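You operate a simulated robot arm through the tools that you are given. There is no shell and no other tool. Be economical: measure what you need, move in short steps, check, and stop when the job is done.

You are at the controls of a simulated two-armed robot. One attempt, no reset.

TASK
Screw the lid back on the white jar on the top of the tea table. Take the yellow cup and leave it on the newspaper. Put the green tea square from the top of the press bench on the clear spot on the display table and the pink tea square on the top of the tea table. Put the brown cloth on the top of the press bench away on the top of the tea table. Close the bottom drawer of the left chest. Take the small teapot and put it on top of the red dish. Switch the cup warmer switch on. Take the bottle and leave it on the low shelf of the roasting bench. Open the sliding lid, put the tall pitcher on the top of the sliding lid, then shut the lid. Put the full bottle on the top of the press bench away on the top of the display table. Switch the upper wall switch off. Shut the left paper flap. Any order will do. Set down upright: small teapot, bottle, tall pitcher, full bottle.

It is judged by the outcome, as a careful person would: the job done as asked, and still so three seconds after it is handed in. It fails if anything else is knocked over, pushed out of place, dropped, spilled or broken. Lids that push on must go on centred and level and be pressed home; caps that screw on are set level and turned clockwise until they are tight. Flat cloth is picked up by pressing the open fingertips on it (5 to 10 N) and closing them slowly along it; thin cloth reads only 2 to 8 mm in the jaws.

THE ROBOT
Two 7-joint arms with three-finger grippers on one trunk, on a base that drives. Base frame: it is fixed to the floor where the robot stands at the start and does not move with it; the origin is under the middle of the robot, x ahead of it, y to its left, z up; the surface under the hand at the start is at about z = 760. Readings come in mm, degrees, newtons and seconds.
The left shoulder is at the start at [42, 154, 1007], the right one opposite. With the tool pointing down near the work surface each hand reaches from about 240 to 640 mm from the robot's upright axis, wherever it stands, measured 20 degrees to its own side. Places, roughly: bottle [250, 0, 750]; bottom drawer of the left chest [0, -2200, 600]; brown cloth (7x8x3 cm) [1800, 1100, 900]; clear spot on the display table (20x23 cm) [120, 2140, 760]; cup warmer switch [500, -400, 800]; full bottle (6x6x12 cm) [1700, 1200, 900]; left paper flap [1700, 1800, 900]; low shelf of the roasting bench [600, 4000, 200]; newspaper [-1000, -1750, 750]; red dish (12x12x3 cm) [1000, -500, 800]; sliding lid [200, 2500, 1100]; small teapot (11x6x6 cm) [300, -500, 800]; tall pitcher [1500, -500, 750]; tea square [1750, 1500, 750]; top of the display table [300, 2200, 800]; top of the sliding lid [200, 2500, 1100]; top of the tea table [1000, -200, 800]; upper wall switch [-1100, 200, 1200]; white jar [500, 0, 750]; yellow cup (6x6x5 cm) [500, -200, 800]. Payload 2.69 kg a hand.
The tool frame of a hand sits at the grasp point between the pads (the TCP): z along the fingers, y along the line on which they close. The tips reach 29 mm beyond it. The gripper opens to 120 mm. The gripper's body begins 78 mm behind the TCP.
Orientation is told as [roll, pitch, yaw] about the base's x, y, z axes, in that order, counted from this pose: with the fingers straight down and closing along the base's y, the tool's x points along the base's -x, its y along +y and its z along -z.

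THE INTERFACE
- The arms move only by the tool jog_arm. It takes "left_rows", "right_rows" or both (then of equal length, played together; a hand with none holds still); each is a list of rows, each a list of 6 numbers: the shift along the base's x, y, z in units of 20 mm (1.0 is 20 mm), then the turn, a rotation vector about the base's x, y, z in units of 5 degrees (1.0 is 5 degrees). In form: [[dx, dy, dz, rx, ry, rz], ...]. A call has 1 to 20 rows; each row shifts and turns the commanded pose from where the row before left it. "left_fingers" and "right_fingers" are, for a hand that has rows, the finger opening in mm, from 0 to 120, set as the call begins (left out, the last holds). A call with a number of a shift or a turn outside -1 to 1 is refused whole. Rows are played at 5 a second. More than 50 mm and 8.6 degrees between two rows, or a gripper value outside its range, and nothing of the call is played. A pose out of reach is approached as far as the arm can. The call stops where the force on the tool passes 40 N (or 10 N more than at its start, if that is more) or the arm is blocked; 0.2 s more then pass. Each finger halts on what it meets, pressing with about 21 N; the grip force reading is that of the motor and also rises with nothing between the fingers. The clock runs only during rows and for 0.2 s after the last one: add rows that do not move to give the fingers time. It gives the time, the measured TCP pose, the force on the tool (base axes), the opening and the grip force at its end, in the units of the frame above (readings bear some noise), with the torque about the TCP (base axes, N m) and any sound that the robot's microphone picked up, and new pictures: "show" is both (left out), scene, wrist or none (wrist: the cameras of the hands that moved).
- Cameras (640 x 400 px; columns grow to the right, rows downward): "scene" is now at [117.5, 59.8, 1140]; the picture's right is [0.73, -0.69, 0.00], its down [-0.50, -0.53, -0.69] and it looks along [0.47, 0.50, -0.72] (base axes); focal length 214 px, centre (320, 200). "left" rides on the left gripper at [63, 0, -104] in its tool frame; the picture's right is [0.00, 1.00, 0.00], its down [-0.83, 0.00, -0.56] and it looks along [-0.56, 0.00, 0.83] (tool axes); focal length 275 px, centre (320, 200). "right" rides on the right gripper at [63, 0, -104] in its tool frame; the picture's right is [0.00, 1.00, 0.00], its down [-0.83, 0.00, -0.56] and it looks along [-0.56, 0.00, 0.83] (tool axes); focal length 275 px, centre (320, 200). There is no depth. A picture from a camera that has moved, and an enlarged one, comes with that camera's place and axes in the base frame and with its lens.
- move_column(by): slides the trunk up (or, below 0, down) by that many mm; the arms and the scene camera ride with it, the base frame stays. It gives what a move gives, with no picture.
- roll_base(legs): drives the robot by 1 to 6 legs, each [ahead, left, turn to the left] in mm, mm and degrees, along the robot's own axes; the way and the turn of a leg run together, so that a leg with both is an arc; at most 1500 mm and 180 degrees a leg. The arms and the cameras ride along, it lands a little off, and it stops where it bumps. It gives what a move gives, and a new picture of the scene camera.
- aim_head(pan, tilt): turns the head with the scene camera to pan (to the left, within 80 degrees either way) and tilt (down, from -29 to 69), counted from straight ahead of the robot. It gives what a move gives, and a new picture of the scene camera.
- enlarge(camera, box): a new picture of the part [left, top, right, bottom] of that camera's present view, enlarged. The clock stands still meanwhile.
- job_done(): hands the job in; it is judged then, once.

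Go step by step. Nothing tells you exact positions but the pictures and the camera data: compare them with the known pose of the tool, close in by small moves and look again before you grip or let go. The budget is 556 turns and 360 pictures, counting those below and the enlarged ones. Unless the task says otherwise, let go and move clear before handing in.

The tools are called after ">>>" by a JSON object that holds its "op" and its "data". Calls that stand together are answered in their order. jog_arm: Moves the arms, as the interface text tells. Its arguments: {"type":"object","properties":{"left_rows":{"type":"array","items":{"type":"array","items":{"type":"number"}}},"left_fingers":{"type":"number"},"right_rows":{"type":"array","items":{"type":"array","items":{"type":"number"}}},"right_fingers":{"type":"number"},"show":{"type":"string","enum":["both","scene","wrist","none"]}},"required":[]} The other tools are called the same way: move_column (by) slides the trunk up or down; roll_base (legs) drives the base; aim_head (pan, tilt) turns the head that bears the scene camera; enlarge (camera, box) takes an enlarged picture of a part of a camera's view; job_done () hands the job in.

At the start:

```text
clock: 0.0
left_ee_pos: [344.7, -12.7, 999.0]
left_ee_rot: [-0.1, 0.2, 0.2]
left_force: [-0.1, 0.3, -0.7]
left_ft_torque: [0.03, 0.01, 0.02]
left_grip_width: 120.0
left_grasp_force: 0.0
right_ee_pos: [350.8, -440.2, 999.5]
right_ee_rot: [0.1, 0.0, -0.1]
right_force: [-0.2, 0.3, -0.5]
right_ft_torque: [-0.02, 0.03, -0.03]
right_grip_width: 120.1
right_grasp_force: 0.1
trunk travel left (down, up): [-375.0, 63.0]
robot x, y, heading: [3.1, -1.8, 0.1]
head pan, tilt: [47.1, 58.3]
```

scene: 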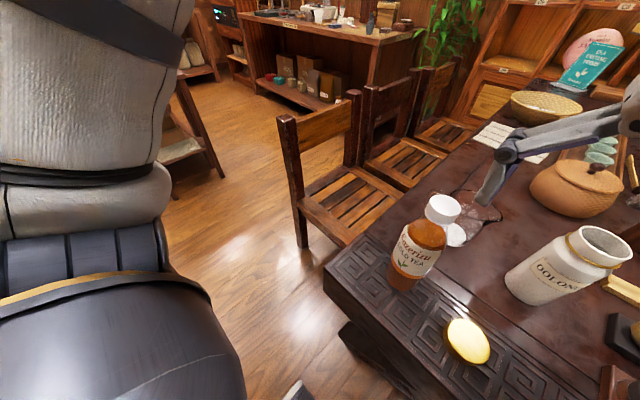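
right: 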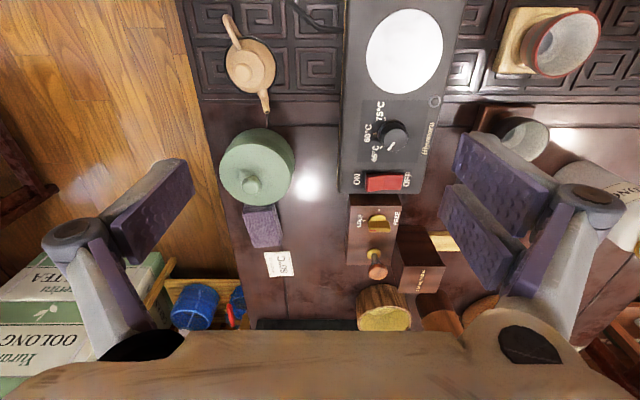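
left: 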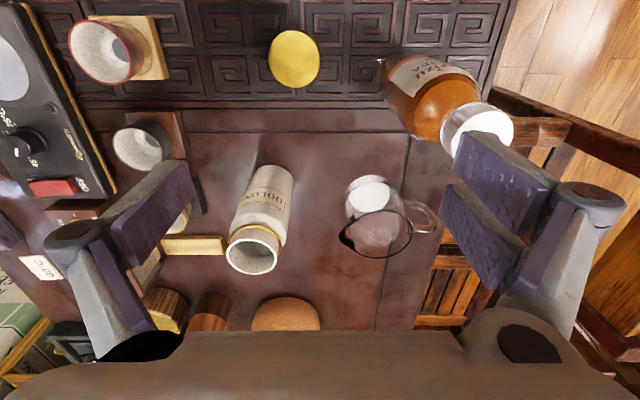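

I see the tea table with a bottle, a white jar (lid likely the yellow disk nearby), cups, a warmer and a teapot. First I look around with the head.

>>> {"op": "aim_head", "data": {"pan": 0, "tilt": 50}}

>>> {"op": "aim_head", "data": {"pan": -35, "tilt": 40}}

>>> {"op": "aim_head", "data": {"pan": 40, "tilt": 15}}

```text
clock: 1.1
left_ee_pos: [343.8, -12.8, 999.5]
left_ee_rot: [-0.1, 0.0, 0.2]
left_force: [-1.2, 0.2, 0.9]
left_ft_torque: [-0.02, -0.04, 0.02]
left_grip_width: 120.1
left_grasp_force: 0.0
right_ee_pos: [350.6, -438.6, 1000.6]
right_ee_rot: [0.0, -0.2, 0.0]
right_force: [0.1, 0.4, 0.1]
right_ft_torque: [-0.05, 0.03, 0.0]
right_grip_width: 120.0
right_grasp_force: 0.0
trunk travel left (down, up): [-375.0, 63.0]
robot x, y, heading: [-0.3, 0.0, 0.0]
head pan, tilt: [0.0, 50.0]
camera scene: at [141.8, 3.5, 1139.4], right [0.03, -1.0, 0.0], down [-0.73, -0.02, -0.68], along [0.68, 0.02, -0.73], focal length 214 px, centre (320, 200)
```

scene: 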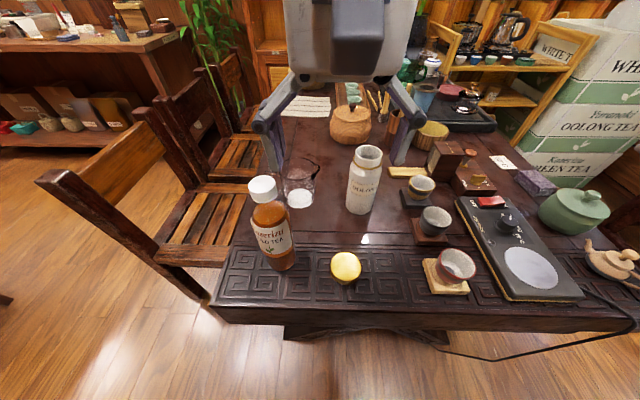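

```text
clock: 2.2
left_ee_pos: [346.2, -11.2, 999.3]
left_ee_rot: [0.0, 0.2, 0.2]
left_force: [0.0, 0.4, 0.5]
left_ft_torque: [0.0, 0.01, -0.02]
left_grip_width: 120.0
left_grasp_force: 0.1
right_ee_pos: [349.9, -439.3, 998.9]
right_ee_rot: [0.0, 0.0, 0.1]
right_force: [0.3, -1.0, -0.4]
right_ft_torque: [0.0, 0.0, 0.03]
right_grip_width: 119.9
right_grasp_force: 0.0
trunk travel left (down, up): [-375.0, 63.0]
robot x, y, heading: [1.6, -2.1, 0.3]
head pan, tilt: [-35.0, 40.0]
camera scene: at [132.0, -47.2, 1149.3], right [-0.57, -0.82, 0.0], down [-0.53, 0.37, -0.77], along [0.63, -0.44, -0.64], focal length 214 px, centre (320, 200)
```

scene: 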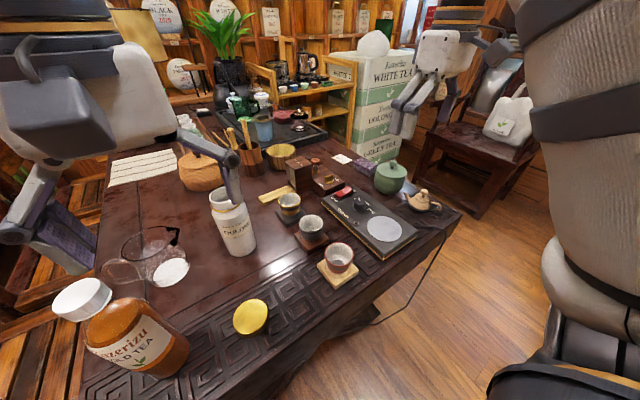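

```text
clock: 3.6
left_ee_pos: [343.7, -11.9, 1000.0]
left_ee_rot: [-0.1, 0.1, 0.3]
left_force: [0.9, 0.3, 0.9]
left_ft_torque: [0.03, 0.01, -0.01]
left_grip_width: 120.0
left_grasp_force: 0.1
right_ee_pos: [350.7, -439.8, 999.5]
right_ee_rot: [0.0, -0.1, 0.0]
right_force: [0.2, 0.0, 0.2]
right_ft_torque: [0.01, 0.01, 0.03]
right_grip_width: 120.0
right_grasp_force: 0.2
trunk travel left (down, up): [-375.0, 63.0]
robot x, y, heading: [-2.1, -0.1, -0.1]
head pan, tilt: [40.0, 15.0]
camera scene: at [133.9, 61.5, 1188.9], right [0.64, -0.77, 0.0], down [-0.2, -0.17, -0.97], along [0.74, 0.62, -0.26], focal length 214 px, centre (320, 200)
```

scene: 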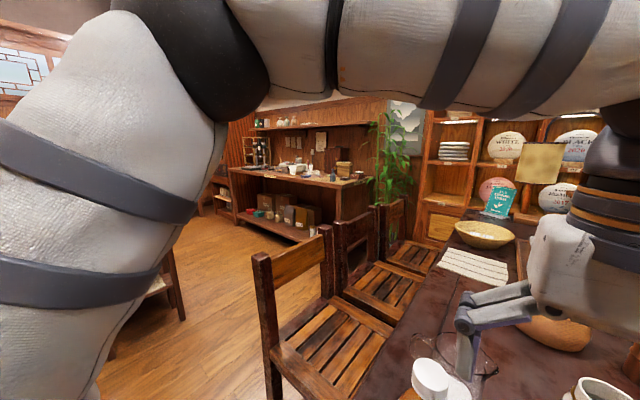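

I need detail on the tea table, so I aim back and enlarge.

>>> {"op": "aim_head", "data": {"pan": -20, "tilt": 40}}

>>> {"op": "enlarge", "data": {"camera": "scene", "box": [200, 80, 520, 280]}}

>>> {"op": "enlarge", "data": {"camera": "left", "box": [0, 0, 640, 400]}}

```text
clock: 4.9
left_ee_pos: [344.3, -11.6, 999.2]
left_ee_rot: [0.0, 0.2, 0.2]
left_force: [-0.6, 0.5, -0.4]
left_ft_torque: [-0.02, 0.01, 0.01]
left_grip_width: 119.9
left_grasp_force: 0.1
right_ee_pos: [351.5, -438.2, 1000.4]
right_ee_rot: [0.0, 0.0, 0.0]
right_force: [-0.1, -0.3, 0.0]
right_ft_torque: [-0.01, 0.01, 0.0]
right_grip_width: 120.0
right_grasp_force: 0.0
trunk travel left (down, up): [-375.0, 63.0]
robot x, y, heading: [1.7, 0.5, 0.0]
head pan, tilt: [-20.0, 40.0]
camera scene: at [142.2, -27.5, 1149.4], right [-0.34, -0.94, 0.0], down [-0.6, 0.22, -0.77], along [0.72, -0.26, -0.64], focal length 214 px, centre (320, 200)
```

scene: 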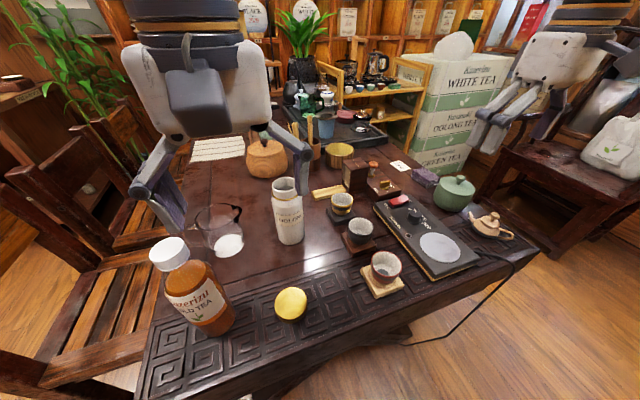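

```text
2.00 times, centred on (360, 180) of scene
camera zoom: at [142.2, -27.5, 1149.4], right [-0.34, -0.94, 0.0], down [-0.6, 0.22, -0.77], along [0.72, -0.26, -0.64], focal length 429 px, centre (240, 240)
```

zoom: 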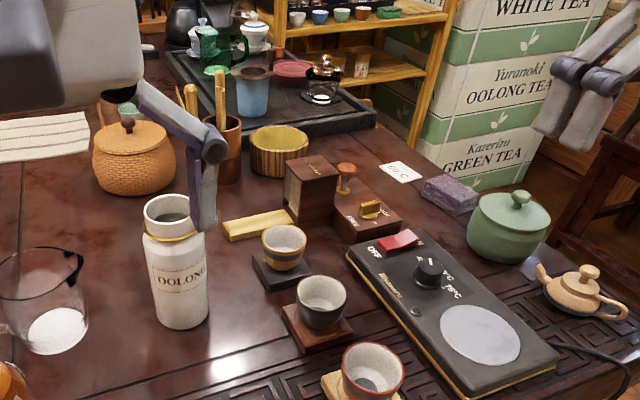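

```text
1.00 times, centred on (320, 200) of left (not enlarged: the box is as wide or as high as the picture)
camera zoom: at [280.8, -11.2, 1105.0], right [0.0, 1.0, 0.0], down [0.83, 0.0, 0.55], along [0.55, 0.0, -0.83], focal length 275 px, centre (320, 200)
```

zoom: 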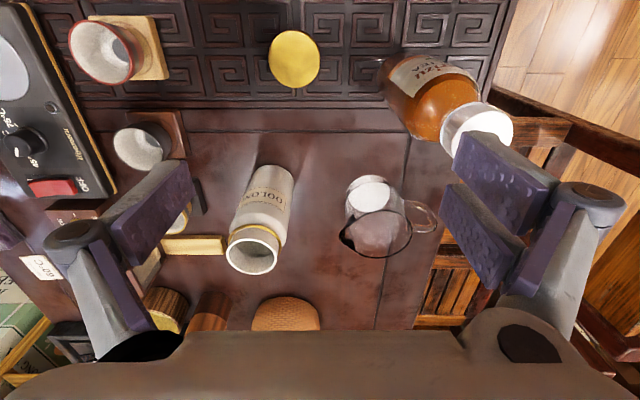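

The yellow disc at about (318,-38) looks like the jar lid, the jar stands near (492,-83). I take enlargements of them.

>>> {"op": "enlarge", "data": {"camera": "scene", "box": [130, 220, 330, 345]}}

>>> {"op": "enlarge", "data": {"camera": "left", "box": [200, 20, 440, 170]}}

>>> {"op": "enlarge", "data": {"camera": "left", "box": [140, 150, 380, 300]}}

```text
3.20 times, centred on (230, 282) of scene
camera zoom: at [142.2, -27.5, 1149.4], right [-0.34, -0.94, 0.0], down [-0.6, 0.22, -0.77], along [0.72, -0.26, -0.64], focal length 686 px, centre (608, -64)
```

zoom: 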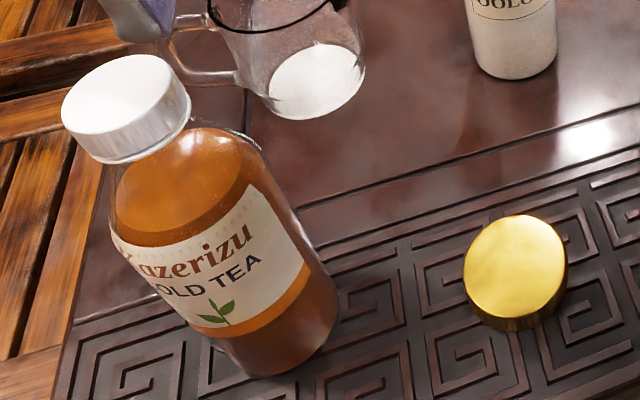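

```text
2.67 times, centred on (320, 95) of left
camera zoom: at [280.8, -11.2, 1105.0], right [0.0, 1.0, 0.0], down [0.83, 0.0, 0.55], along [0.55, 0.0, -0.83], focal length 734 px, centre (320, 480)
```

zoom: 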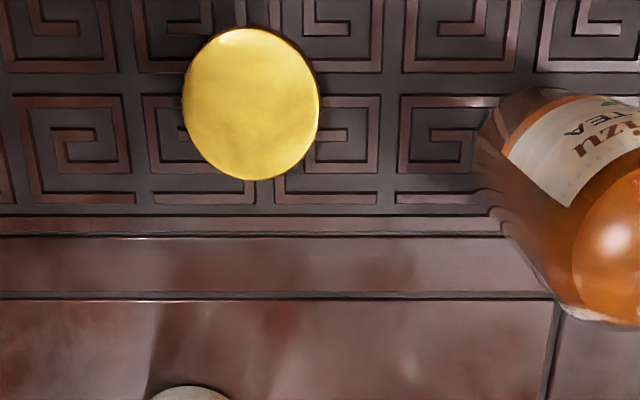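

```text
2.67 times, centred on (260, 225) of left
camera zoom: at [280.8, -11.2, 1105.0], right [0.0, 1.0, 0.0], down [0.83, 0.0, 0.55], along [0.55, 0.0, -0.83], focal length 734 px, centre (480, 133)
```

zoom: 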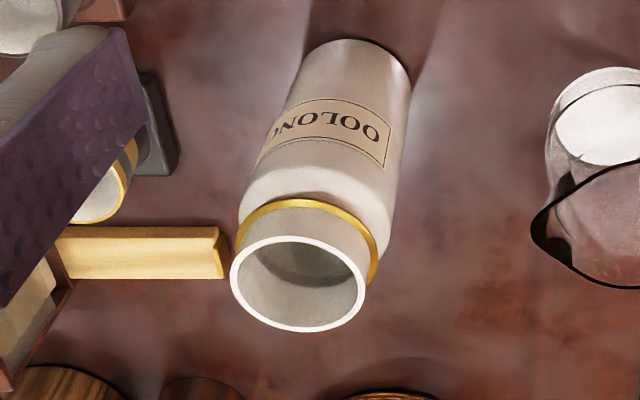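

The gold lid is about 54 mm across at (317,-38). I bring the left hand over it, fingers at 90 mm.

>>> {"op": "jog_arm", "data": {"left_rows": [[-0.7, -0.65, -0.9, 0, 0, 0], [-0.67, -0.65, -0.9, 0, 0, 0], [0, 0, -1, 0, 0, 0], [0, 0, -1, 0, 0, 0], [0, 0, -1, 0, 0, 0], [0, 0, -1, 0, 0, 0], [0, 0, -1, 0, 0, 0], [0, 0, -0.7, 0, 0, 0], [0, 0, 0, 0, 0, 0]], "left_fingers": 90, "show": "both"}}

```text
clock: 6.9
left_ee_pos: [316.3, -38.1, 849.2]
left_ee_rot: [-0.1, 0.2, 0.1]
left_force: [0.3, -0.8, -0.1]
left_ft_torque: [-0.01, 0.0, 0.02]
left_grip_width: 90.0
left_grasp_force: 0.1
right_ee_pos: [350.5, -439.9, 1000.9]
right_ee_rot: [-0.1, 0.0, 0.1]
right_force: [-0.3, -0.6, 0.7]
right_ft_torque: [-0.01, 0.02, 0.02]
right_grip_width: 120.0
right_grasp_force: 0.0
trunk travel left (down, up): [-375.0, 63.0]
robot x, y, heading: [3.2, 4.7, 0.1]
head pan, tilt: [-20.0, 40.0]
camera scene: at [142.2, -27.5, 1149.4], right [-0.34, -0.94, 0.0], down [-0.6, 0.22, -0.77], along [0.72, -0.26, -0.64], focal length 214 px, centre (320, 200)
camera left: at [253.1, -37.3, 954.4], right [0.0, 1.0, 0.0], down [0.83, 0.0, 0.55], along [0.55, 0.0, -0.83], focal length 275 px, centre (320, 200)
```

scene: 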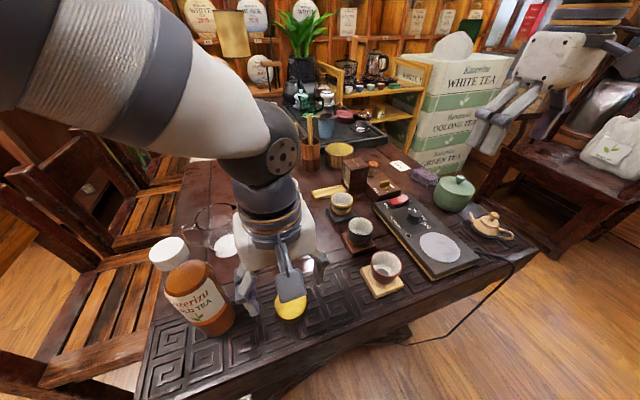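
left: 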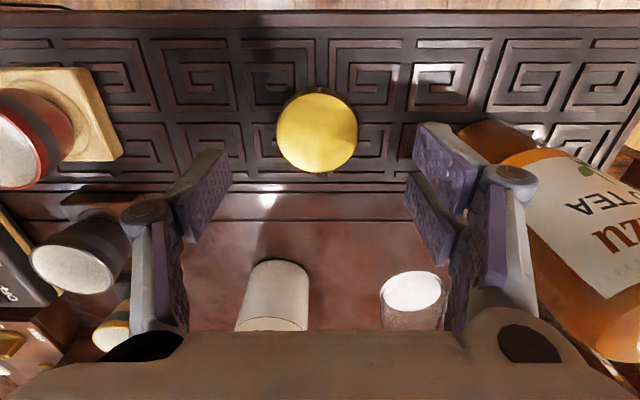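

The lid is centred between the fingers; I descend and grip.

>>> {"op": "jog_arm", "data": {"left_rows": [[-0.08, -0.04, -0.9, 0, 0, 0], [0, 0, -0.9, 0, 0, 0], [0, 0, -0.5, 0, 0, 0], [0, 0, -0.4, 0, 0, 0], [0, 0, 0, 0, 0, 0]], "show": "wrist"}}

>>> {"op": "jog_arm", "data": {"left_rows": [[0, 0, 0, 0, 0, 0], [0, 0, 0, 0, 0, 0], [0, 0, 0, 0, 0, 0]], "left_fingers": 40, "show": "none"}}

```text
clock: 8.1
left_ee_pos: [314.8, -38.7, 796.4]
left_ee_rot: [-0.1, 0.2, 0.1]
left_force: [0.1, 0.1, 0.3]
left_ft_torque: [-0.02, -0.03, -0.02]
left_grip_width: 90.3
left_grasp_force: 0.1
right_ee_pos: [350.7, -440.3, 1000.9]
right_ee_rot: [-0.1, 0.0, 0.0]
right_force: [0.4, -0.8, 0.2]
right_ft_torque: [0.01, -0.01, -0.02]
right_grip_width: 120.0
right_grasp_force: 0.0
trunk travel left (down, up): [-375.0, 63.0]
robot x, y, heading: [0.9, -1.8, -0.0]
head pan, tilt: [-20.0, 40.0]
camera left: at [251.8, -38.3, 900.7], right [0.0, 1.0, 0.0], down [0.83, 0.0, 0.55], along [0.55, 0.0, -0.83], focal length 275 px, centre (320, 200)
```

left: 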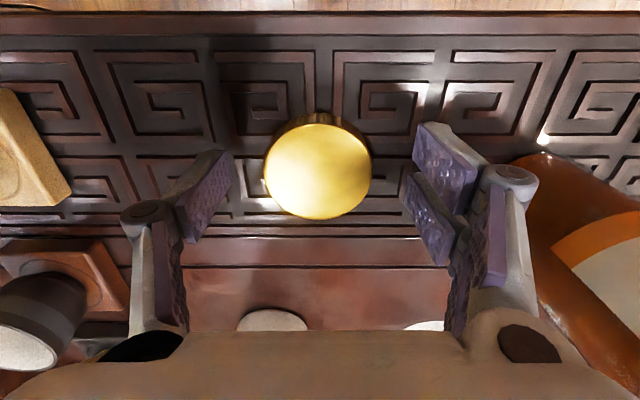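

```text
clock: 8.9
left_ee_pos: [316.1, -38.4, 795.8]
left_ee_rot: [-0.1, 0.2, 0.2]
left_force: [-0.4, -0.5, -0.2]
left_ft_torque: [0.04, -0.02, 0.01]
left_grip_width: 52.9
left_grasp_force: 21.0
right_ee_pos: [350.4, -441.0, 999.3]
right_ee_rot: [0.0, 0.0, 0.0]
right_force: [-0.4, 0.2, 0.0]
right_ft_torque: [-0.04, 0.02, -0.01]
right_grip_width: 120.0
right_grasp_force: 0.1
trunk travel left (down, up): [-375.0, 63.0]
robot x, y, heading: [-0.2, -1.1, -0.0]
head pan, tilt: [-20.0, 40.0]
```

Gripped at 53 mm. I lift and carry it above the jar.

>>> {"op": "jog_arm", "data": {"left_rows": [[0, 0, 1, 0, 0, 0], [0, 0, 1, 0, 0, 0], [0, 0, 1, 0, 0, 0], [0, 0, 1, 0, 0, 0], [0, 0, 1, 0, 0, 0], [0, 0, 1, 0, 0, 0], [0, 0, 1, 0, 0, 0], [0, 0, 1, 0, 0, 0], [1, -0.25, 0, 0, 0, 0], [1, -0.25, 0, 0, 0, 0], [1, -0.25, 0, 0, 0, 0], [1, -0.25, 0, 0, 0, 0], [1, -0.25, 0, 0, 0, 0], [1, -0.25, 0, 0, 0, 0], [1, -0.25, 0, 0, 0, 0], [1, -0.25, 0, 0, 0, 0], [0.7, -0.2, 0, 0, 0, 0], [0, 0, 0, 0, 0, 0]], "show": "both"}}

```text
clock: 12.7
left_ee_pos: [484.5, -76.9, 956.4]
left_ee_rot: [-0.2, 0.1, 0.8]
left_force: [-0.4, -0.7, 0.0]
left_ft_torque: [0.01, 0.03, 0.03]
left_grip_width: 53.1
left_grasp_force: 21.1
left hand out of reach, approached as far as the arm can: row 17
right_ee_pos: [350.4, -439.7, 999.6]
right_ee_rot: [0.1, -0.1, 0.0]
right_force: [-1.1, 0.3, 0.4]
right_ft_torque: [0.01, 0.0, 0.01]
right_grip_width: 120.0
right_grasp_force: 0.1
trunk travel left (down, up): [-375.0, 63.0]
robot x, y, heading: [1.2, -2.2, 0.1]
head pan, tilt: [-20.0, 40.0]
camera scene: at [142.3, -27.7, 1149.4], right [-0.34, -0.94, 0.0], down [-0.6, 0.22, -0.77], along [0.72, -0.26, -0.64], focal length 214 px, centre (320, 200)
camera left: at [421.7, -76.1, 1062.3], right [-0.01, 1.0, -0.01], down [0.83, 0.01, 0.55], along [0.55, 0.0, -0.83], focal length 275 px, centre (320, 200)
```

scene: 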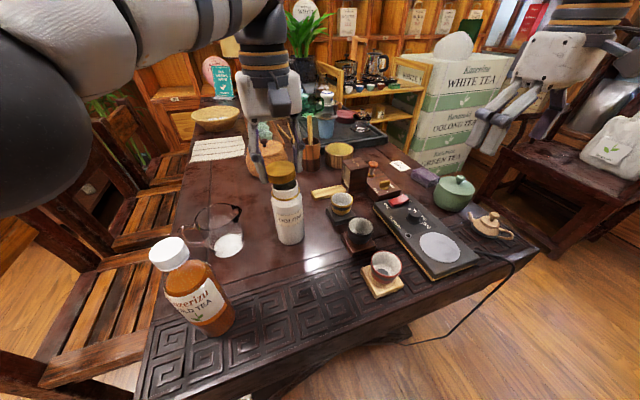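
left: 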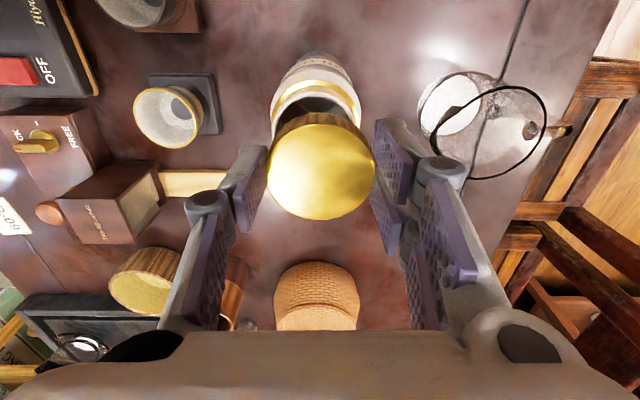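

The left arm is at its reach limit here, so I roll the base 150 mm to the right (hands stay above everything).

>>> {"op": "roll_base", "data": {"legs": [[0, -150, 0]]}}

```text
clock: 14.5
left_ee_pos: [484.8, -227.8, 957.3]
left_ee_rot: [-0.4, 0.2, 0.8]
left_force: [0.2, -0.1, -0.4]
left_ft_torque: [-0.01, 0.02, -0.06]
left_grip_width: 53.1
left_grasp_force: 21.0
right_ee_pos: [350.5, -589.6, 999.2]
right_ee_rot: [0.1, 0.0, 0.0]
right_force: [0.2, -0.5, -0.3]
right_ft_torque: [0.05, 0.01, 0.0]
right_grip_width: 119.7
right_grasp_force: 0.1
trunk travel left (down, up): [-375.0, 63.0]
robot x, y, heading: [0.7, -149.0, 0.1]
head pan, tilt: [-20.0, 40.0]
camera scene: at [142.2, -177.7, 1149.3], right [-0.34, -0.94, 0.0], down [-0.6, 0.22, -0.77], along [0.72, -0.26, -0.64], focal length 214 px, centre (320, 200)
```

scene: 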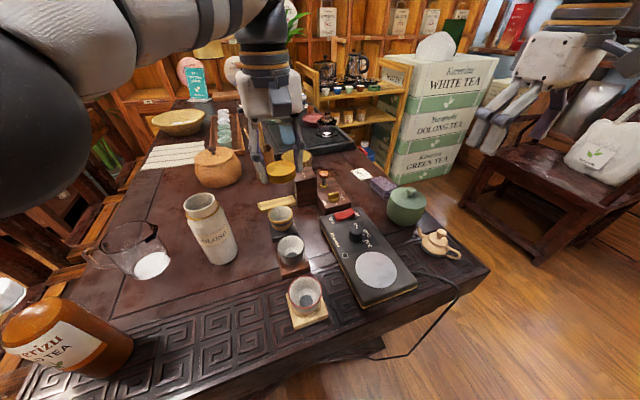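

I measure the jar top again in an enlargement.

>>> {"op": "enlarge", "data": {"camera": "scene", "box": [140, 170, 300, 270]}}

```text
4.00 times, centred on (220, 220) of scene
camera zoom: at [142.2, -177.7, 1149.3], right [-0.34, -0.94, 0.0], down [-0.6, 0.22, -0.77], along [0.72, -0.26, -0.64], focal length 858 px, centre (720, 120)
```

zoom: 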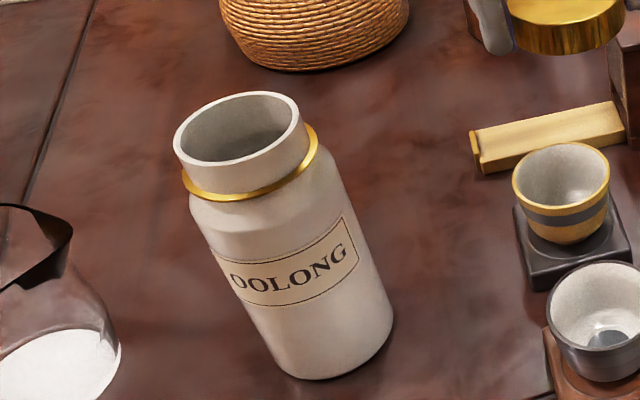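

I move the left hand to x=400 in line with the jar to view the opening just beyond the lid.

>>> {"op": "jog_arm", "data": {"left_rows": [[-0.7, 1, 0, 0, 0, 0], [-0.7, 1, 0, 0, 0, 0], [-0.7, 1, 0, 0, 0, 0], [-0.7, 1, 0, 0, 0, 0], [-0.7, 1, 0, 0, 0, 0], [-0.7, 1, 0, 0, 0, 0], [0, 1, 0, 0, 0, 0], [0, 0.6, 0, 0, 0, -0.16], [0, 0, 0, 0, 0, 0]], "show": "wrist"}}

```text
clock: 16.5
left_ee_pos: [399.6, -76.3, 957.4]
left_ee_rot: [-0.4, 0.3, -0.1]
left_force: [-0.2, 0.0, 0.1]
left_ft_torque: [0.01, -0.01, 0.0]
left_grip_width: 53.2
left_grasp_force: 20.8
right_ee_pos: [350.8, -588.7, 1000.7]
right_ee_rot: [0.1, 0.0, 0.1]
right_force: [0.2, 0.8, -0.2]
right_ft_torque: [0.01, -0.04, -0.01]
right_grip_width: 120.1
right_grasp_force: 0.1
trunk travel left (down, up): [-375.0, 63.0]
robot x, y, heading: [2.2, -149.9, -0.1]
head pan, tilt: [-20.0, 40.0]
camera left: at [336.8, -74.2, 1062.9], right [0.01, 1.0, -0.01], down [0.83, 0.0, 0.55], along [0.55, -0.01, -0.83], focal length 275 px, centre (320, 200)
```

left: 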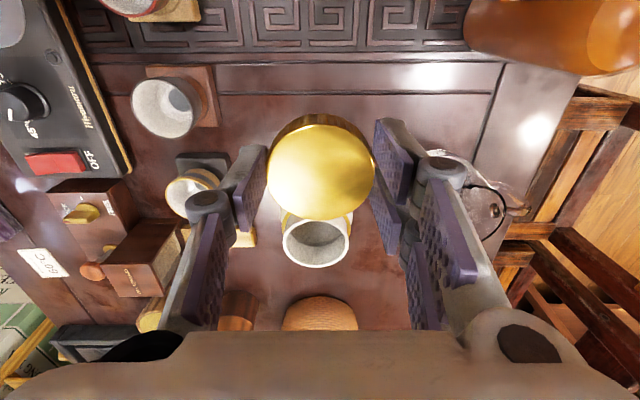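

The opening seems near (487,-78), top about 895. I hover the lid just above and compare in the scene picture.

>>> {"op": "jog_arm", "data": {"left_rows": [[0.9, 0, 0, 0, 0, 0], [0.9, 0, 0, 0, 0, 0], [0.9, 0, 0, 0, 0, 0], [0.9, 0, 0, 0, 0, 0], [0.8, -0.1, -0.4, 0, 0, 0], [0, 0, 0, 0, 0, 0]], "show": "wrist"}}

>>> {"op": "enlarge", "data": {"camera": "scene", "box": [140, 140, 300, 240]}}

```text
clock: 17.9
left_ee_pos: [488.5, -77.1, 949.9]
left_ee_rot: [-0.4, 0.1, -0.1]
left_force: [0.2, 0.0, -0.4]
left_ft_torque: [0.02, -0.03, 0.01]
left_grip_width: 53.2
left_grasp_force: 21.2
right_ee_pos: [349.7, -587.7, 1000.7]
right_ee_rot: [0.0, 0.0, 0.0]
right_force: [-0.2, -0.5, 0.0]
right_ft_torque: [0.03, 0.01, -0.01]
right_grip_width: 120.2
right_grasp_force: 0.1
trunk travel left (down, up): [-375.0, 63.0]
robot x, y, heading: [0.6, -150.8, 0.2]
head pan, tilt: [-20.0, 40.0]
camera left: at [424.9, -75.8, 1055.1], right [0.01, 1.0, -0.01], down [0.83, 0.0, 0.55], along [0.55, -0.01, -0.83], focal length 275 px, centre (320, 200)
```

left: 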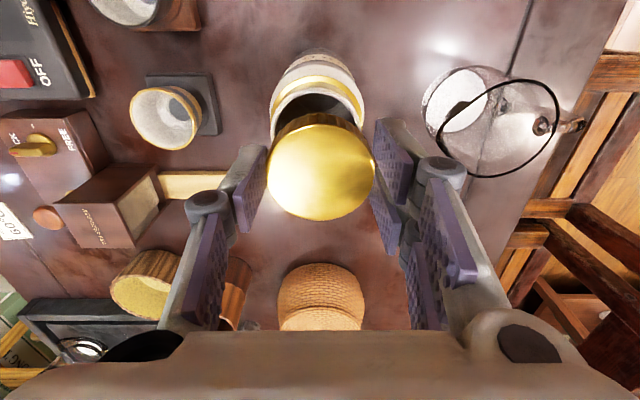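

```text
4.00 times, centred on (220, 190) of scene
camera zoom: at [142.0, -177.3, 1149.4], right [-0.34, -0.94, 0.0], down [-0.6, 0.22, -0.77], along [0.72, -0.26, -0.64], focal length 858 px, centre (720, 240)
```

zoom: 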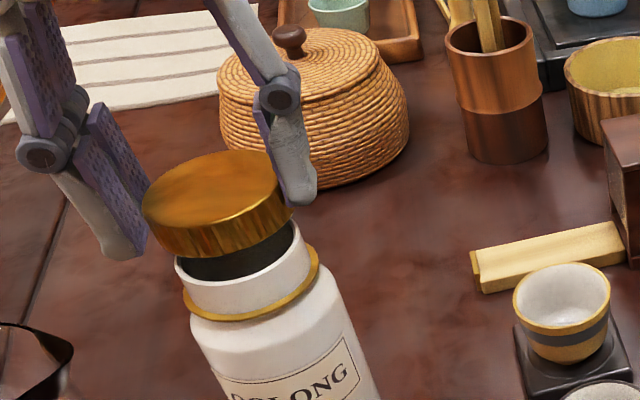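

Scene view agrees sideways; I need the fore-aft offset, so I enlarge the wrist view.

>>> {"op": "enlarge", "data": {"camera": "left", "box": [240, 40, 400, 140]}}

```text
4.00 times, centred on (320, 90) of left
camera zoom: at [424.9, -75.8, 1055.1], right [0.01, 1.0, -0.01], down [0.83, 0.0, 0.55], along [0.55, -0.01, -0.83], focal length 1101 px, centre (320, 640)
```

zoom: 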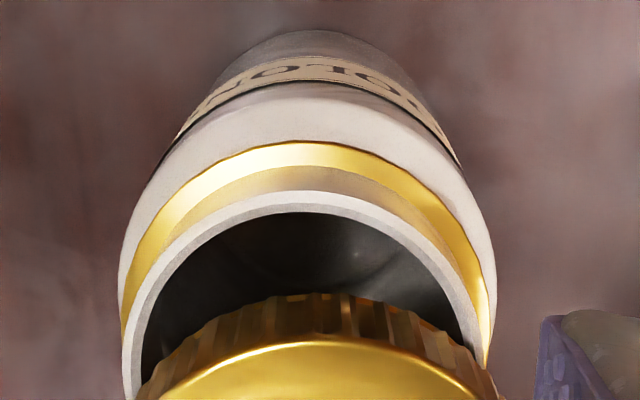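

Wrist view puts the jar centre at about (485,-80), top ~898. I correct and lower 8 mm, then look.

>>> {"op": "jog_arm", "data": {"left_rows": [[-0.17, -0.13, 0, 0, 0, 0], [0, 0, -0.4, 0.08, 0, 0], [0, 0, 0, 0, 0, 0]], "show": "none"}}

>>> {"op": "enlarge", "data": {"camera": "left", "box": [240, 40, 400, 140]}}

>>> {"op": "enlarge", "data": {"camera": "scene", "box": [140, 140, 300, 240]}}

```text
clock: 18.7
left_ee_pos: [483.6, -79.6, 941.7]
left_ee_rot: [0.1, 0.1, -0.2]
left_force: [0.3, 0.0, 8.1]
left_ft_torque: [0.21, 0.07, 0.01]
left_grip_width: 53.3
left_grasp_force: 20.8
right_ee_pos: [350.6, -587.7, 1000.7]
right_ee_rot: [0.0, -0.2, 0.0]
right_force: [0.8, -0.5, 0.3]
right_ft_torque: [0.0, 0.01, -0.02]
right_grip_width: 120.0
right_grasp_force: 0.1
trunk travel left (down, up): [-375.0, 63.0]
robot x, y, heading: [-2.2, -151.8, -0.2]
head pan, tilt: [-20.0, 40.0]
```

```text
4.00 times, centred on (320, 90) of left
camera zoom: at [421.3, -79.0, 1047.9], right [0.01, 1.0, 0.0], down [0.83, -0.01, 0.56], along [0.56, 0.0, -0.83], focal length 1101 px, centre (320, 640)
```

zoom: 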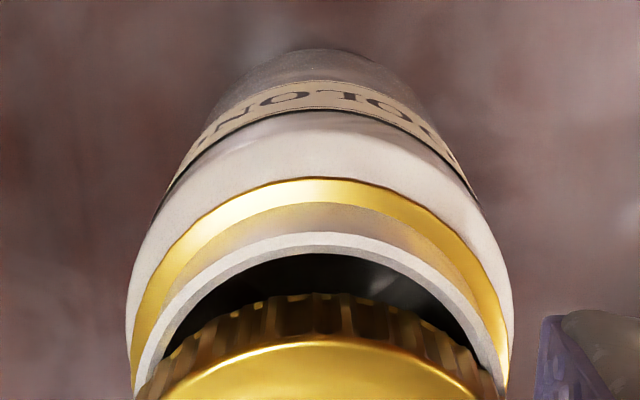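

```text
4.00 times, centred on (220, 190) of scene
camera zoom: at [141.7, -177.4, 1149.6], right [-0.34, -0.94, 0.0], down [-0.6, 0.22, -0.77], along [0.72, -0.26, -0.64], focal length 858 px, centre (720, 240)
```

zoom: 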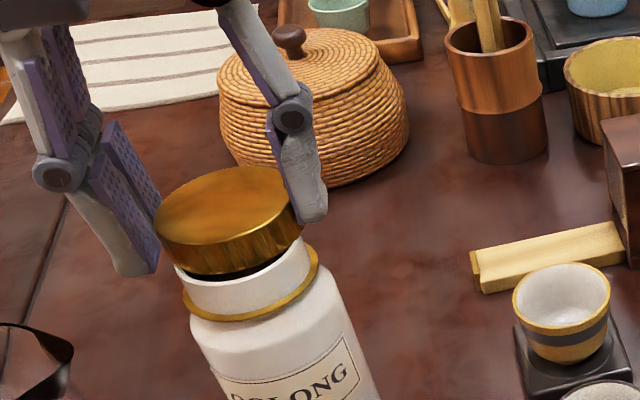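

Contact came at z 941.7 (rim about z 912), and the view shows the lid about 7 mm too far in x. I raise slightly and shift back.

>>> {"op": "jog_arm", "data": {"left_rows": [[0, 0, 0.2, 0, 0, 0], [-0.36, 0, 0, 0, 0, 0], [0, 0, 0, 0, 0, 0]], "show": "none"}}

>>> {"op": "enlarge", "data": {"camera": "left", "box": [240, 40, 400, 140]}}

>>> {"op": "enlarge", "data": {"camera": "scene", "box": [140, 140, 300, 240]}}

```text
clock: 19.5
left_ee_pos: [476.4, -79.6, 944.9]
left_ee_rot: [0.1, 0.2, -0.1]
left_force: [-0.2, -0.9, 0.4]
left_ft_torque: [0.0, 0.02, 0.01]
left_grip_width: 52.9
left_grasp_force: 21.1
right_ee_pos: [351.6, -589.8, 1000.6]
right_ee_rot: [0.0, 0.0, 0.0]
right_force: [0.2, 0.4, 0.5]
right_ft_torque: [0.0, 0.0, -0.01]
right_grip_width: 120.2
right_grasp_force: 0.1
trunk travel left (down, up): [-375.0, 63.0]
robot x, y, heading: [-2.8, -151.9, -0.3]
head pan, tilt: [-20.0, 40.0]
```

```text
4.00 times, centred on (320, 90) of left
camera zoom: at [414.5, -79.3, 1050.6], right [0.01, 1.0, 0.0], down [0.83, -0.01, 0.55], along [0.55, 0.0, -0.83], focal length 1101 px, centre (320, 640)
```

zoom: 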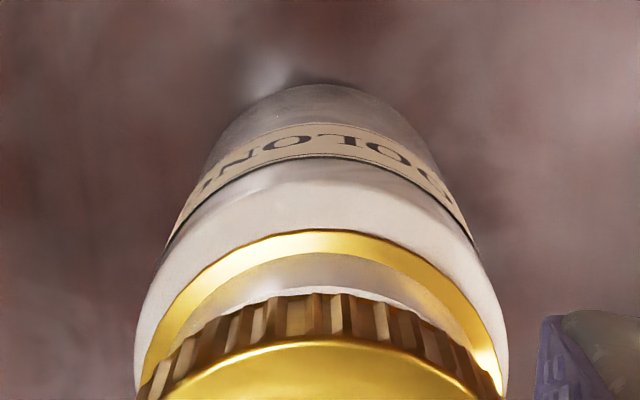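

```text
4.00 times, centred on (220, 190) of scene
camera zoom: at [142.3, -177.4, 1149.3], right [-0.34, -0.94, 0.0], down [-0.6, 0.22, -0.77], along [0.72, -0.26, -0.64], focal length 858 px, centre (720, 240)
```

zoom: 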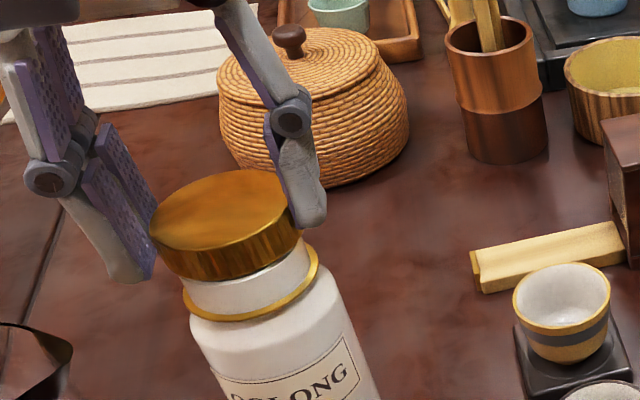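

Now the lid sits over the neck in both views. I lower gently.

>>> {"op": "jog_arm", "data": {"left_rows": [[0, -0.03, -0.15, 0, 0, 0], [0, 0, -0.1, 0, 0, 0], [0, 0, -0.1, 0, 0, 0], [0, 0, 0, 0, 0, 0]], "show": "none"}}

```text
clock: 20.5
left_ee_pos: [477.3, -81.3, 940.0]
left_ee_rot: [0.0, -0.1, 0.0]
left_force: [0.9, 0.9, 18.2]
left_ft_torque: [0.08, 0.27, 0.0]
left_grip_width: 53.2
left_grasp_force: 21.1
right_ee_pos: [350.3, -589.8, 1000.6]
right_ee_rot: [0.1, -0.1, 0.0]
right_force: [-1.0, 0.1, 0.3]
right_ft_torque: [0.03, 0.03, 0.03]
right_grip_width: 119.7
right_grasp_force: 0.0
trunk travel left (down, up): [-375.0, 63.0]
robot x, y, heading: [2.0, -148.4, 0.1]
head pan, tilt: [-20.0, 40.0]
```

Contact at 18 N. I turn clockwise 50° and watch.

>>> {"op": "jog_arm", "data": {"left_rows": [[0, 0, 0, 0, 0, -1], [0, 0, 0, 0, 0, -1], [0, 0, 0, 0, 0, -1], [0, 0, 0, 0, 0, -1], [0, 0, 0, 0, 0, -1], [0, 0, 0, 0, 0, -1], [0, 0, 0, 0, 0, -1], [0, 0, 0, 0, 0, -1], [0, 0, 0, 0, 0, -1], [0, 0, 0, 0, 0, -1]], "show": "none"}}

>>> {"op": "enlarge", "data": {"camera": "scene", "box": [140, 140, 300, 240]}}

```text
clock: 22.7
left_ee_pos: [477.1, -79.6, 936.7]
left_ee_rot: [-0.1, 0.4, -50.3]
left_force: [0.5, 0.6, -0.2]
left_ft_torque: [0.0, 0.01, 0.0]
left_grip_width: 53.0
left_grasp_force: 21.1
right_ee_pos: [351.6, -589.9, 999.3]
right_ee_rot: [0.0, 0.0, 0.1]
right_force: [0.7, 0.7, -0.6]
right_ft_torque: [-0.03, 0.02, 0.03]
right_grip_width: 120.0
right_grasp_force: 0.0
trunk travel left (down, up): [-375.0, 63.0]
robot x, y, heading: [0.3, -151.4, 0.2]
head pan, tilt: [-20.0, 40.0]
```

```text
4.00 times, centred on (220, 190) of scene
camera zoom: at [142.6, -177.4, 1149.0], right [-0.34, -0.94, 0.0], down [-0.6, 0.22, -0.77], along [0.72, -0.26, -0.64], focal length 858 px, centre (720, 240)
```

zoom: 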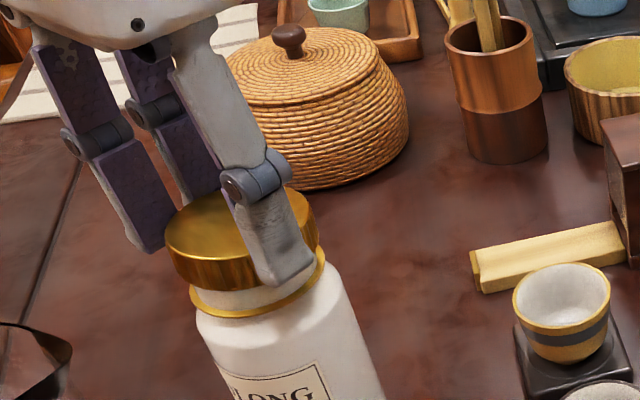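

The lid dropped onto the neck. I press down 1.5 mm and turn another 40°.

>>> {"op": "jog_arm", "data": {"left_rows": [[0, 0, -0.1, 0, 0, 0], [0, 0, -0.05, 0, 0, -1], [0, 0, 0, 0, 0, -1], [0, 0, 0, 0, 0, -1], [0, 0, 0, 0, 0, -1]], "show": "none"}}

>>> {"op": "enlarge", "data": {"camera": "scene", "box": [140, 140, 300, 240]}}

```text
clock: 23.9
left_ee_pos: [477.7, -80.5, 935.8]
left_ee_rot: [0.0, 0.2, -70.2]
left_force: [-0.7, 0.7, 1.1]
left_ft_torque: [0.01, -0.02, 0.04]
left_grip_width: 53.0
left_grasp_force: 21.0
right_ee_pos: [351.1, -589.1, 998.8]
right_ee_rot: [-0.1, 0.0, -0.1]
right_force: [0.0, 0.2, 0.4]
right_ft_torque: [0.01, -0.03, 0.01]
right_grip_width: 119.9
right_grasp_force: 0.0
trunk travel left (down, up): [-375.0, 63.0]
robot x, y, heading: [-1.6, -145.9, -0.1]
head pan, tilt: [-20.0, 40.0]
```

```text
4.00 times, centred on (220, 190) of scene
camera zoom: at [142.2, -177.3, 1149.3], right [-0.34, -0.94, 0.0], down [-0.6, 0.22, -0.77], along [0.72, -0.26, -0.64], focal length 858 px, centre (720, 240)
```

zoom: 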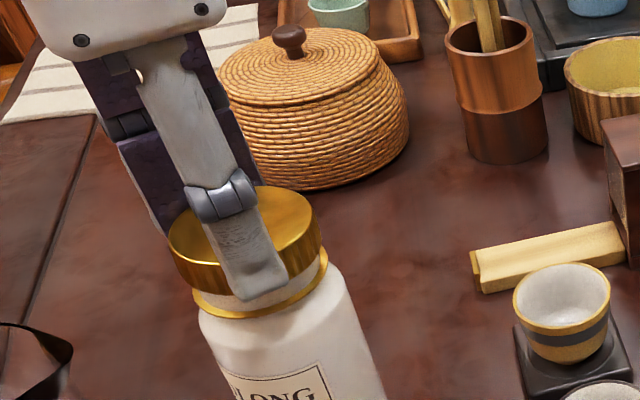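

The jar stays put while the lid turns: good. I keep turning.

>>> {"op": "jog_arm", "data": {"left_rows": [[0, 0, -0.01, 0, 0, -1], [0, 0, -0.01, 0, 0, -1], [0, 0, -0.01, 0, 0, -1], [0, 0, -0.01, 0, 0, -1], [0, 0, -0.01, 0, 0, -1], [0, 0, -0.01, 0, 0, -1], [0, 0, -0.01, 0, 0, -1], [0, 0, -0.01, 0, 0, -1], [0, 0, -0.01, 0, 0, -1], [0, 0, -0.01, 0, 0, -1]], "show": "none"}}

```text
clock: 26.1
left_ee_pos: [478.0, -80.1, 933.3]
left_ee_rot: [0.0, 0.1, -120.2]
left_force: [0.2, -0.1, -0.3]
left_ft_torque: [-0.01, -0.01, 0.01]
left_grip_width: 52.9
left_grasp_force: 20.6
right_ee_pos: [350.6, -589.6, 1000.2]
right_ee_rot: [-0.1, 0.0, 0.0]
right_force: [-0.2, -0.5, 0.5]
right_ft_torque: [-0.02, 0.01, 0.01]
right_grip_width: 120.0
right_grasp_force: 0.0
trunk travel left (down, up): [-375.0, 63.0]
robot x, y, heading: [0.5, -146.9, -0.2]
head pan, tilt: [-20.0, 40.0]
```

>>> {"op": "jog_arm", "data": {"left_rows": [[0, 0, -0.01, 0, 0, -1], [0, 0, -0.01, 0, 0, -1], [0, 0, -0.01, 0, 0, -1], [0, 0, -0.01, 0, 0, -1], [0, 0, -0.01, 0, 0, -1], [0, 0, -0.01, 0, 0, -1], [0, 0, -0.01, 0, 0, -1], [0, 0, -0.01, 0, 0, -1], [0, 0, -0.01, 0, 0, -1], [0, 0, -0.01, 0, 0, -1]], "show": "none"}}

>>> {"op": "enlarge", "data": {"camera": "scene", "box": [140, 140, 300, 240]}}

```text
clock: 28.3
left_ee_pos: [478.1, -79.9, 932.0]
left_ee_rot: [0.0, 0.2, -170.2]
left_force: [0.8, -0.2, 0.2]
left_ft_torque: [0.0, -0.01, 0.0]
left_grip_width: 52.7
left_grasp_force: 21.1
right_ee_pos: [350.2, -589.5, 999.7]
right_ee_rot: [0.0, 0.0, 0.0]
right_force: [0.5, -0.2, 0.4]
right_ft_torque: [-0.02, -0.02, -0.02]
right_grip_width: 119.9
right_grasp_force: 0.1
trunk travel left (down, up): [-375.0, 63.0]
robot x, y, heading: [-1.7, -149.2, 0.0]
head pan, tilt: [-20.0, 40.0]
```

```text
4.00 times, centred on (220, 190) of scene
camera zoom: at [142.2, -177.4, 1149.4], right [-0.34, -0.94, 0.0], down [-0.6, 0.22, -0.77], along [0.72, -0.26, -0.64], focal length 858 px, centre (720, 240)
```

zoom: 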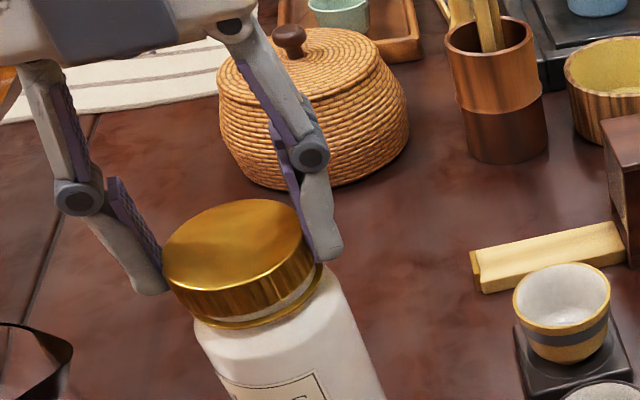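

The lid is nearly at the ring. I press down a little more and turn on to feel the torque.

>>> {"op": "jog_arm", "data": {"left_rows": [[0, 0, -0.15, 0, 0, 0], [0, 0, -0.05, 0, 0, -1], [0, 0, 0, 0, 0, -1], [0, 0, 0, 0, 0, -1], [0, 0, 0, 0, 0, -1], [0, 0, 0, 0, 0, -1]], "show": "none"}}

>>> {"op": "enlarge", "data": {"camera": "scene", "box": [140, 140, 300, 240]}}

```text
clock: 29.7
left_ee_pos: [477.6, -80.7, 928.1]
left_ee_rot: [0.1, 0.3, 164.8]
left_force: [2.9, -1.2, 22.7]
left_ft_torque: [-0.05, -0.07, 0.02]
left_grip_width: 52.8
left_grasp_force: 20.3
right_ee_pos: [349.5, -590.7, 1001.2]
right_ee_rot: [0.0, -0.2, 0.0]
right_force: [-0.6, -0.7, -0.2]
right_ft_torque: [-0.01, -0.02, 0.0]
right_grip_width: 119.9
right_grasp_force: 0.1
trunk travel left (down, up): [-375.0, 63.0]
robot x, y, heading: [-0.9, -151.2, -0.1]
head pan, tilt: [-20.0, 40.0]
```

```text
4.00 times, centred on (220, 190) of scene
camera zoom: at [141.1, -177.7, 1149.6], right [-0.34, -0.94, 0.0], down [-0.6, 0.22, -0.77], along [0.72, -0.26, -0.64], focal length 858 px, centre (720, 240)
```

zoom: 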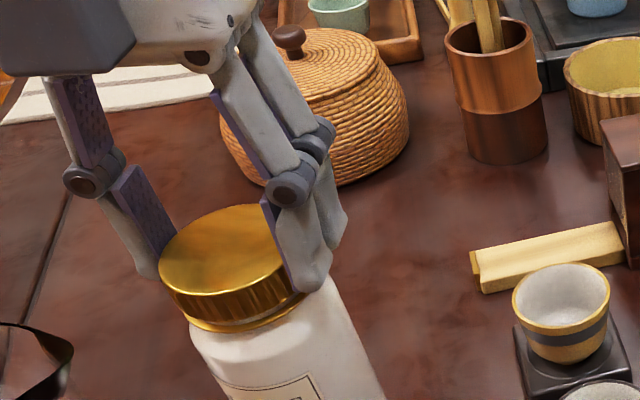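

The jar label hardly moves, so the thread is running. I relax the push slightly and keep turning.

>>> {"op": "jog_arm", "data": {"left_rows": [[0, 0, 0.04, 0, 0, -1], [0, 0, 0, 0, 0, -1], [0, 0, 0, 0, 0, -1], [0, 0, 0, 0, 0, -1], [0, 0, 0, 0, 0, -1], [0, 0, 0, 0, 0, -1], [0, 0, 0, 0, 0, -1], [0, 0, 0, 0, 0, -1], [0, 0, 0, 0, 0, -1], [0, 0, 0, 0, 0, -1]], "show": "none"}}

>>> {"op": "enlarge", "data": {"camera": "scene", "box": [140, 165, 300, 265]}}

```text
clock: 31.9
left_ee_pos: [477.0, -79.0, 927.6]
left_ee_rot: [0.1, 0.2, 127.7]
left_force: [-0.8, -2.5, 7.6]
left_ft_torque: [-0.31, 0.13, -0.02]
left_grip_width: 52.9
left_grasp_force: 21.0
left hand out of reach, approached as far as the arm can: row 8, 9, 10
right_ee_pos: [349.6, -589.8, 1000.3]
right_ee_rot: [0.0, -0.1, 0.0]
right_force: [-0.2, -0.3, -0.6]
right_ft_torque: [0.01, 0.0, -0.03]
right_grip_width: 120.1
right_grasp_force: 0.1
trunk travel left (down, up): [-375.0, 63.0]
robot x, y, heading: [-0.5, -149.8, 0.1]
head pan, tilt: [-20.0, 40.0]
```

```text
4.00 times, centred on (220, 215) of scene
camera zoom: at [141.7, -177.7, 1149.4], right [-0.34, -0.94, 0.0], down [-0.6, 0.22, -0.77], along [0.72, -0.26, -0.64], focal length 858 px, centre (720, 140)
```

zoom: 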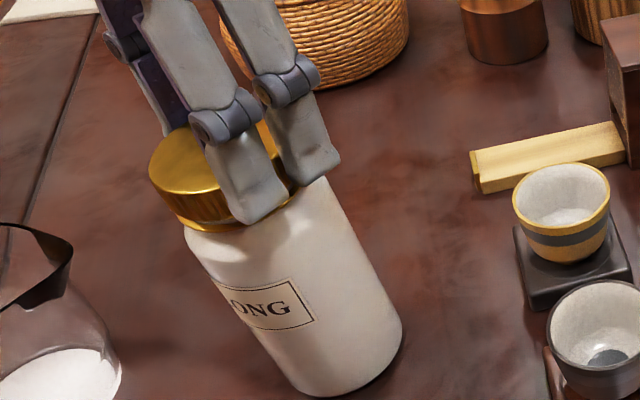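

The wrist is at its limit. I open, lift, and unwind the wrist for another bite.

>>> {"op": "jog_arm", "data": {"left_rows": [[0, 0, 0, 0, 0, 0], [0, 0, 0, 0, 0, 0], [0, 0, 1, 0, 0, 0], [0, 0, 1, 0, 0, 0], [0, 0, 0, 0, 0, 1], [0, 0, 0, 0, 0, 1], [0, 0, 0, 0, 0, 1], [0, 0, 0, 0, 0, 1], [0, 0, 0, 0, 0, 1], [0, 0, 0, 0, 0, 1], [0, 0, 0, 0, 0, 1], [0, 0, 0, 0, 0, 1], [0, 0, 0, 0, 0, 1], [0, 0, 0, 0, 0, 1], [0, 0, 0, 0, 0, 1], [0, 0, 0, 0, 0, 1], [0, 0, 0, 0, 0, 1], [0, 0, 0, 0, 0, 1], [0, 0, 0, 0, 0, 1], [0, 0, 0, 0, 0, 1]], "left_fingers": 75, "show": "none"}}

>>> {"op": "jog_arm", "data": {"left_rows": [[0, 0, 0, 0, 0, 1], [0, 0, 0, 0, 0, 1], [0, 0, 0, 0, 0, 1], [0, 0, 0, 0, 0, 1], [0, 0, 0, 0, 0, 1], [0, 0, 0, 0, 0, 1], [0, 0, 0, 0, 0, 1], [0, 0, 0, 0, 0, 1], [0, 0, 0, 0, 0, 1], [0, 0, 0, 0, 0, 1], [0, 0, 0, 0, 0, 1], [0, 0, 0, 0, 0, 1], [0, 0, 0, 0, 0, 1], [0, 0, 0, 0, 0, 1], [0, 0, 0, 0, 0, 1], [0, 0, 0, 0, 0, 1], [0, 0, 0, 0, 0, 1], [0, 0, 0, 0, 0, 1], [0, 0, 0, 0, 0, 1], [0, 0, 0, 0, 0, 1]], "show": "none"}}

>>> {"op": "jog_arm", "data": {"left_rows": [[0, 0, 0, 0, 0, 1], [0, 0, 0, 0, 0, 1], [0, 0, 0, 0, 0, 1], [0, 0, 0, 0, 0, 1], [0, 0, 0, 0, 0, 1], [0, 0, 0, 0, 0, 1], [0, 0, 0, 0, 0, 1], [0, 0, 0, 0, 0, 1], [0, 0, 0, 0, 0, 1], [0, 0, 0, 0, 0, 1], [0, 0, 0, 0, 0, 0]], "show": "both"}}

```text
clock: 36.1
left_ee_pos: [472.4, -81.2, 966.5]
left_ee_rot: [0.2, 0.1, -152.1]
left_force: [0.8, -0.1, 0.8]
left_ft_torque: [-0.01, -0.03, 0.02]
left_grip_width: 75.0
left_grasp_force: 0.1
left hand out of reach, approached as far as the arm can: row 4
right_ee_pos: [350.7, -589.0, 1000.6]
right_ee_rot: [-0.1, 0.0, 0.0]
right_force: [-0.7, -0.7, 0.4]
right_ft_torque: [-0.02, -0.02, 0.02]
right_grip_width: 120.1
right_grasp_force: 0.2
trunk travel left (down, up): [-375.0, 63.0]
robot x, y, heading: [0.4, -147.8, -0.0]
head pan, tilt: [-20.0, 40.0]
```

```text
clock: 40.3
left_ee_pos: [472.6, -81.9, 965.9]
left_ee_rot: [0.3, 0.2, -52.1]
left_force: [0.3, -0.8, 1.1]
left_ft_torque: [0.02, 0.02, 0.03]
left_grip_width: 75.0
left_grasp_force: 0.1
right_ee_pos: [351.1, -588.9, 1001.1]
right_ee_rot: [0.0, 0.1, 0.0]
right_force: [-0.6, -0.6, -0.5]
right_ft_torque: [0.02, -0.03, -0.01]
right_grip_width: 120.0
right_grasp_force: 0.0
trunk travel left (down, up): [-375.0, 63.0]
robot x, y, heading: [-0.9, -148.3, -0.4]
head pan, tilt: [-20.0, 40.0]
```

```text
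clock: 42.7
left_ee_pos: [471.7, -82.1, 967.3]
left_ee_rot: [0.1, 0.1, -2.1]
left_force: [-0.5, 0.7, 0.1]
left_ft_torque: [-0.01, 0.01, 0.0]
left_grip_width: 75.0
left_grasp_force: 0.0
right_ee_pos: [350.5, -589.2, 999.9]
right_ee_rot: [0.0, 0.0, 0.0]
right_force: [-0.2, -0.3, 0.3]
right_ft_torque: [0.02, 0.02, -0.02]
right_grip_width: 120.0
right_grasp_force: 0.0
trunk travel left (down, up): [-375.0, 63.0]
robot x, y, heading: [2.4, -152.1, -0.1]
head pan, tilt: [-20.0, 40.0]
camera scene: at [142.2, -177.3, 1149.4], right [-0.34, -0.94, 0.0], down [-0.6, 0.22, -0.77], along [0.72, -0.26, -0.64], focal length 214 px, centre (320, 200)
camera left: at [408.2, -78.8, 1072.5], right [0.04, 1.0, 0.0], down [0.83, -0.04, 0.55], along [0.55, -0.02, -0.83], focal length 275 px, centre (320, 200)
```

scene: 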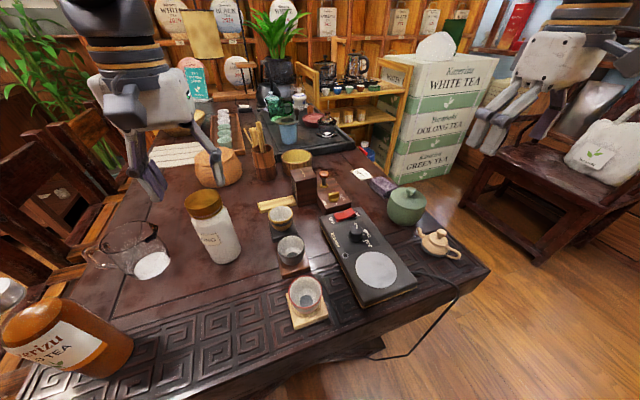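
left: 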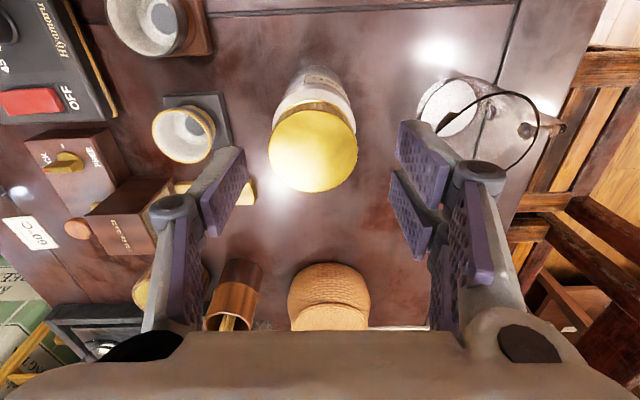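

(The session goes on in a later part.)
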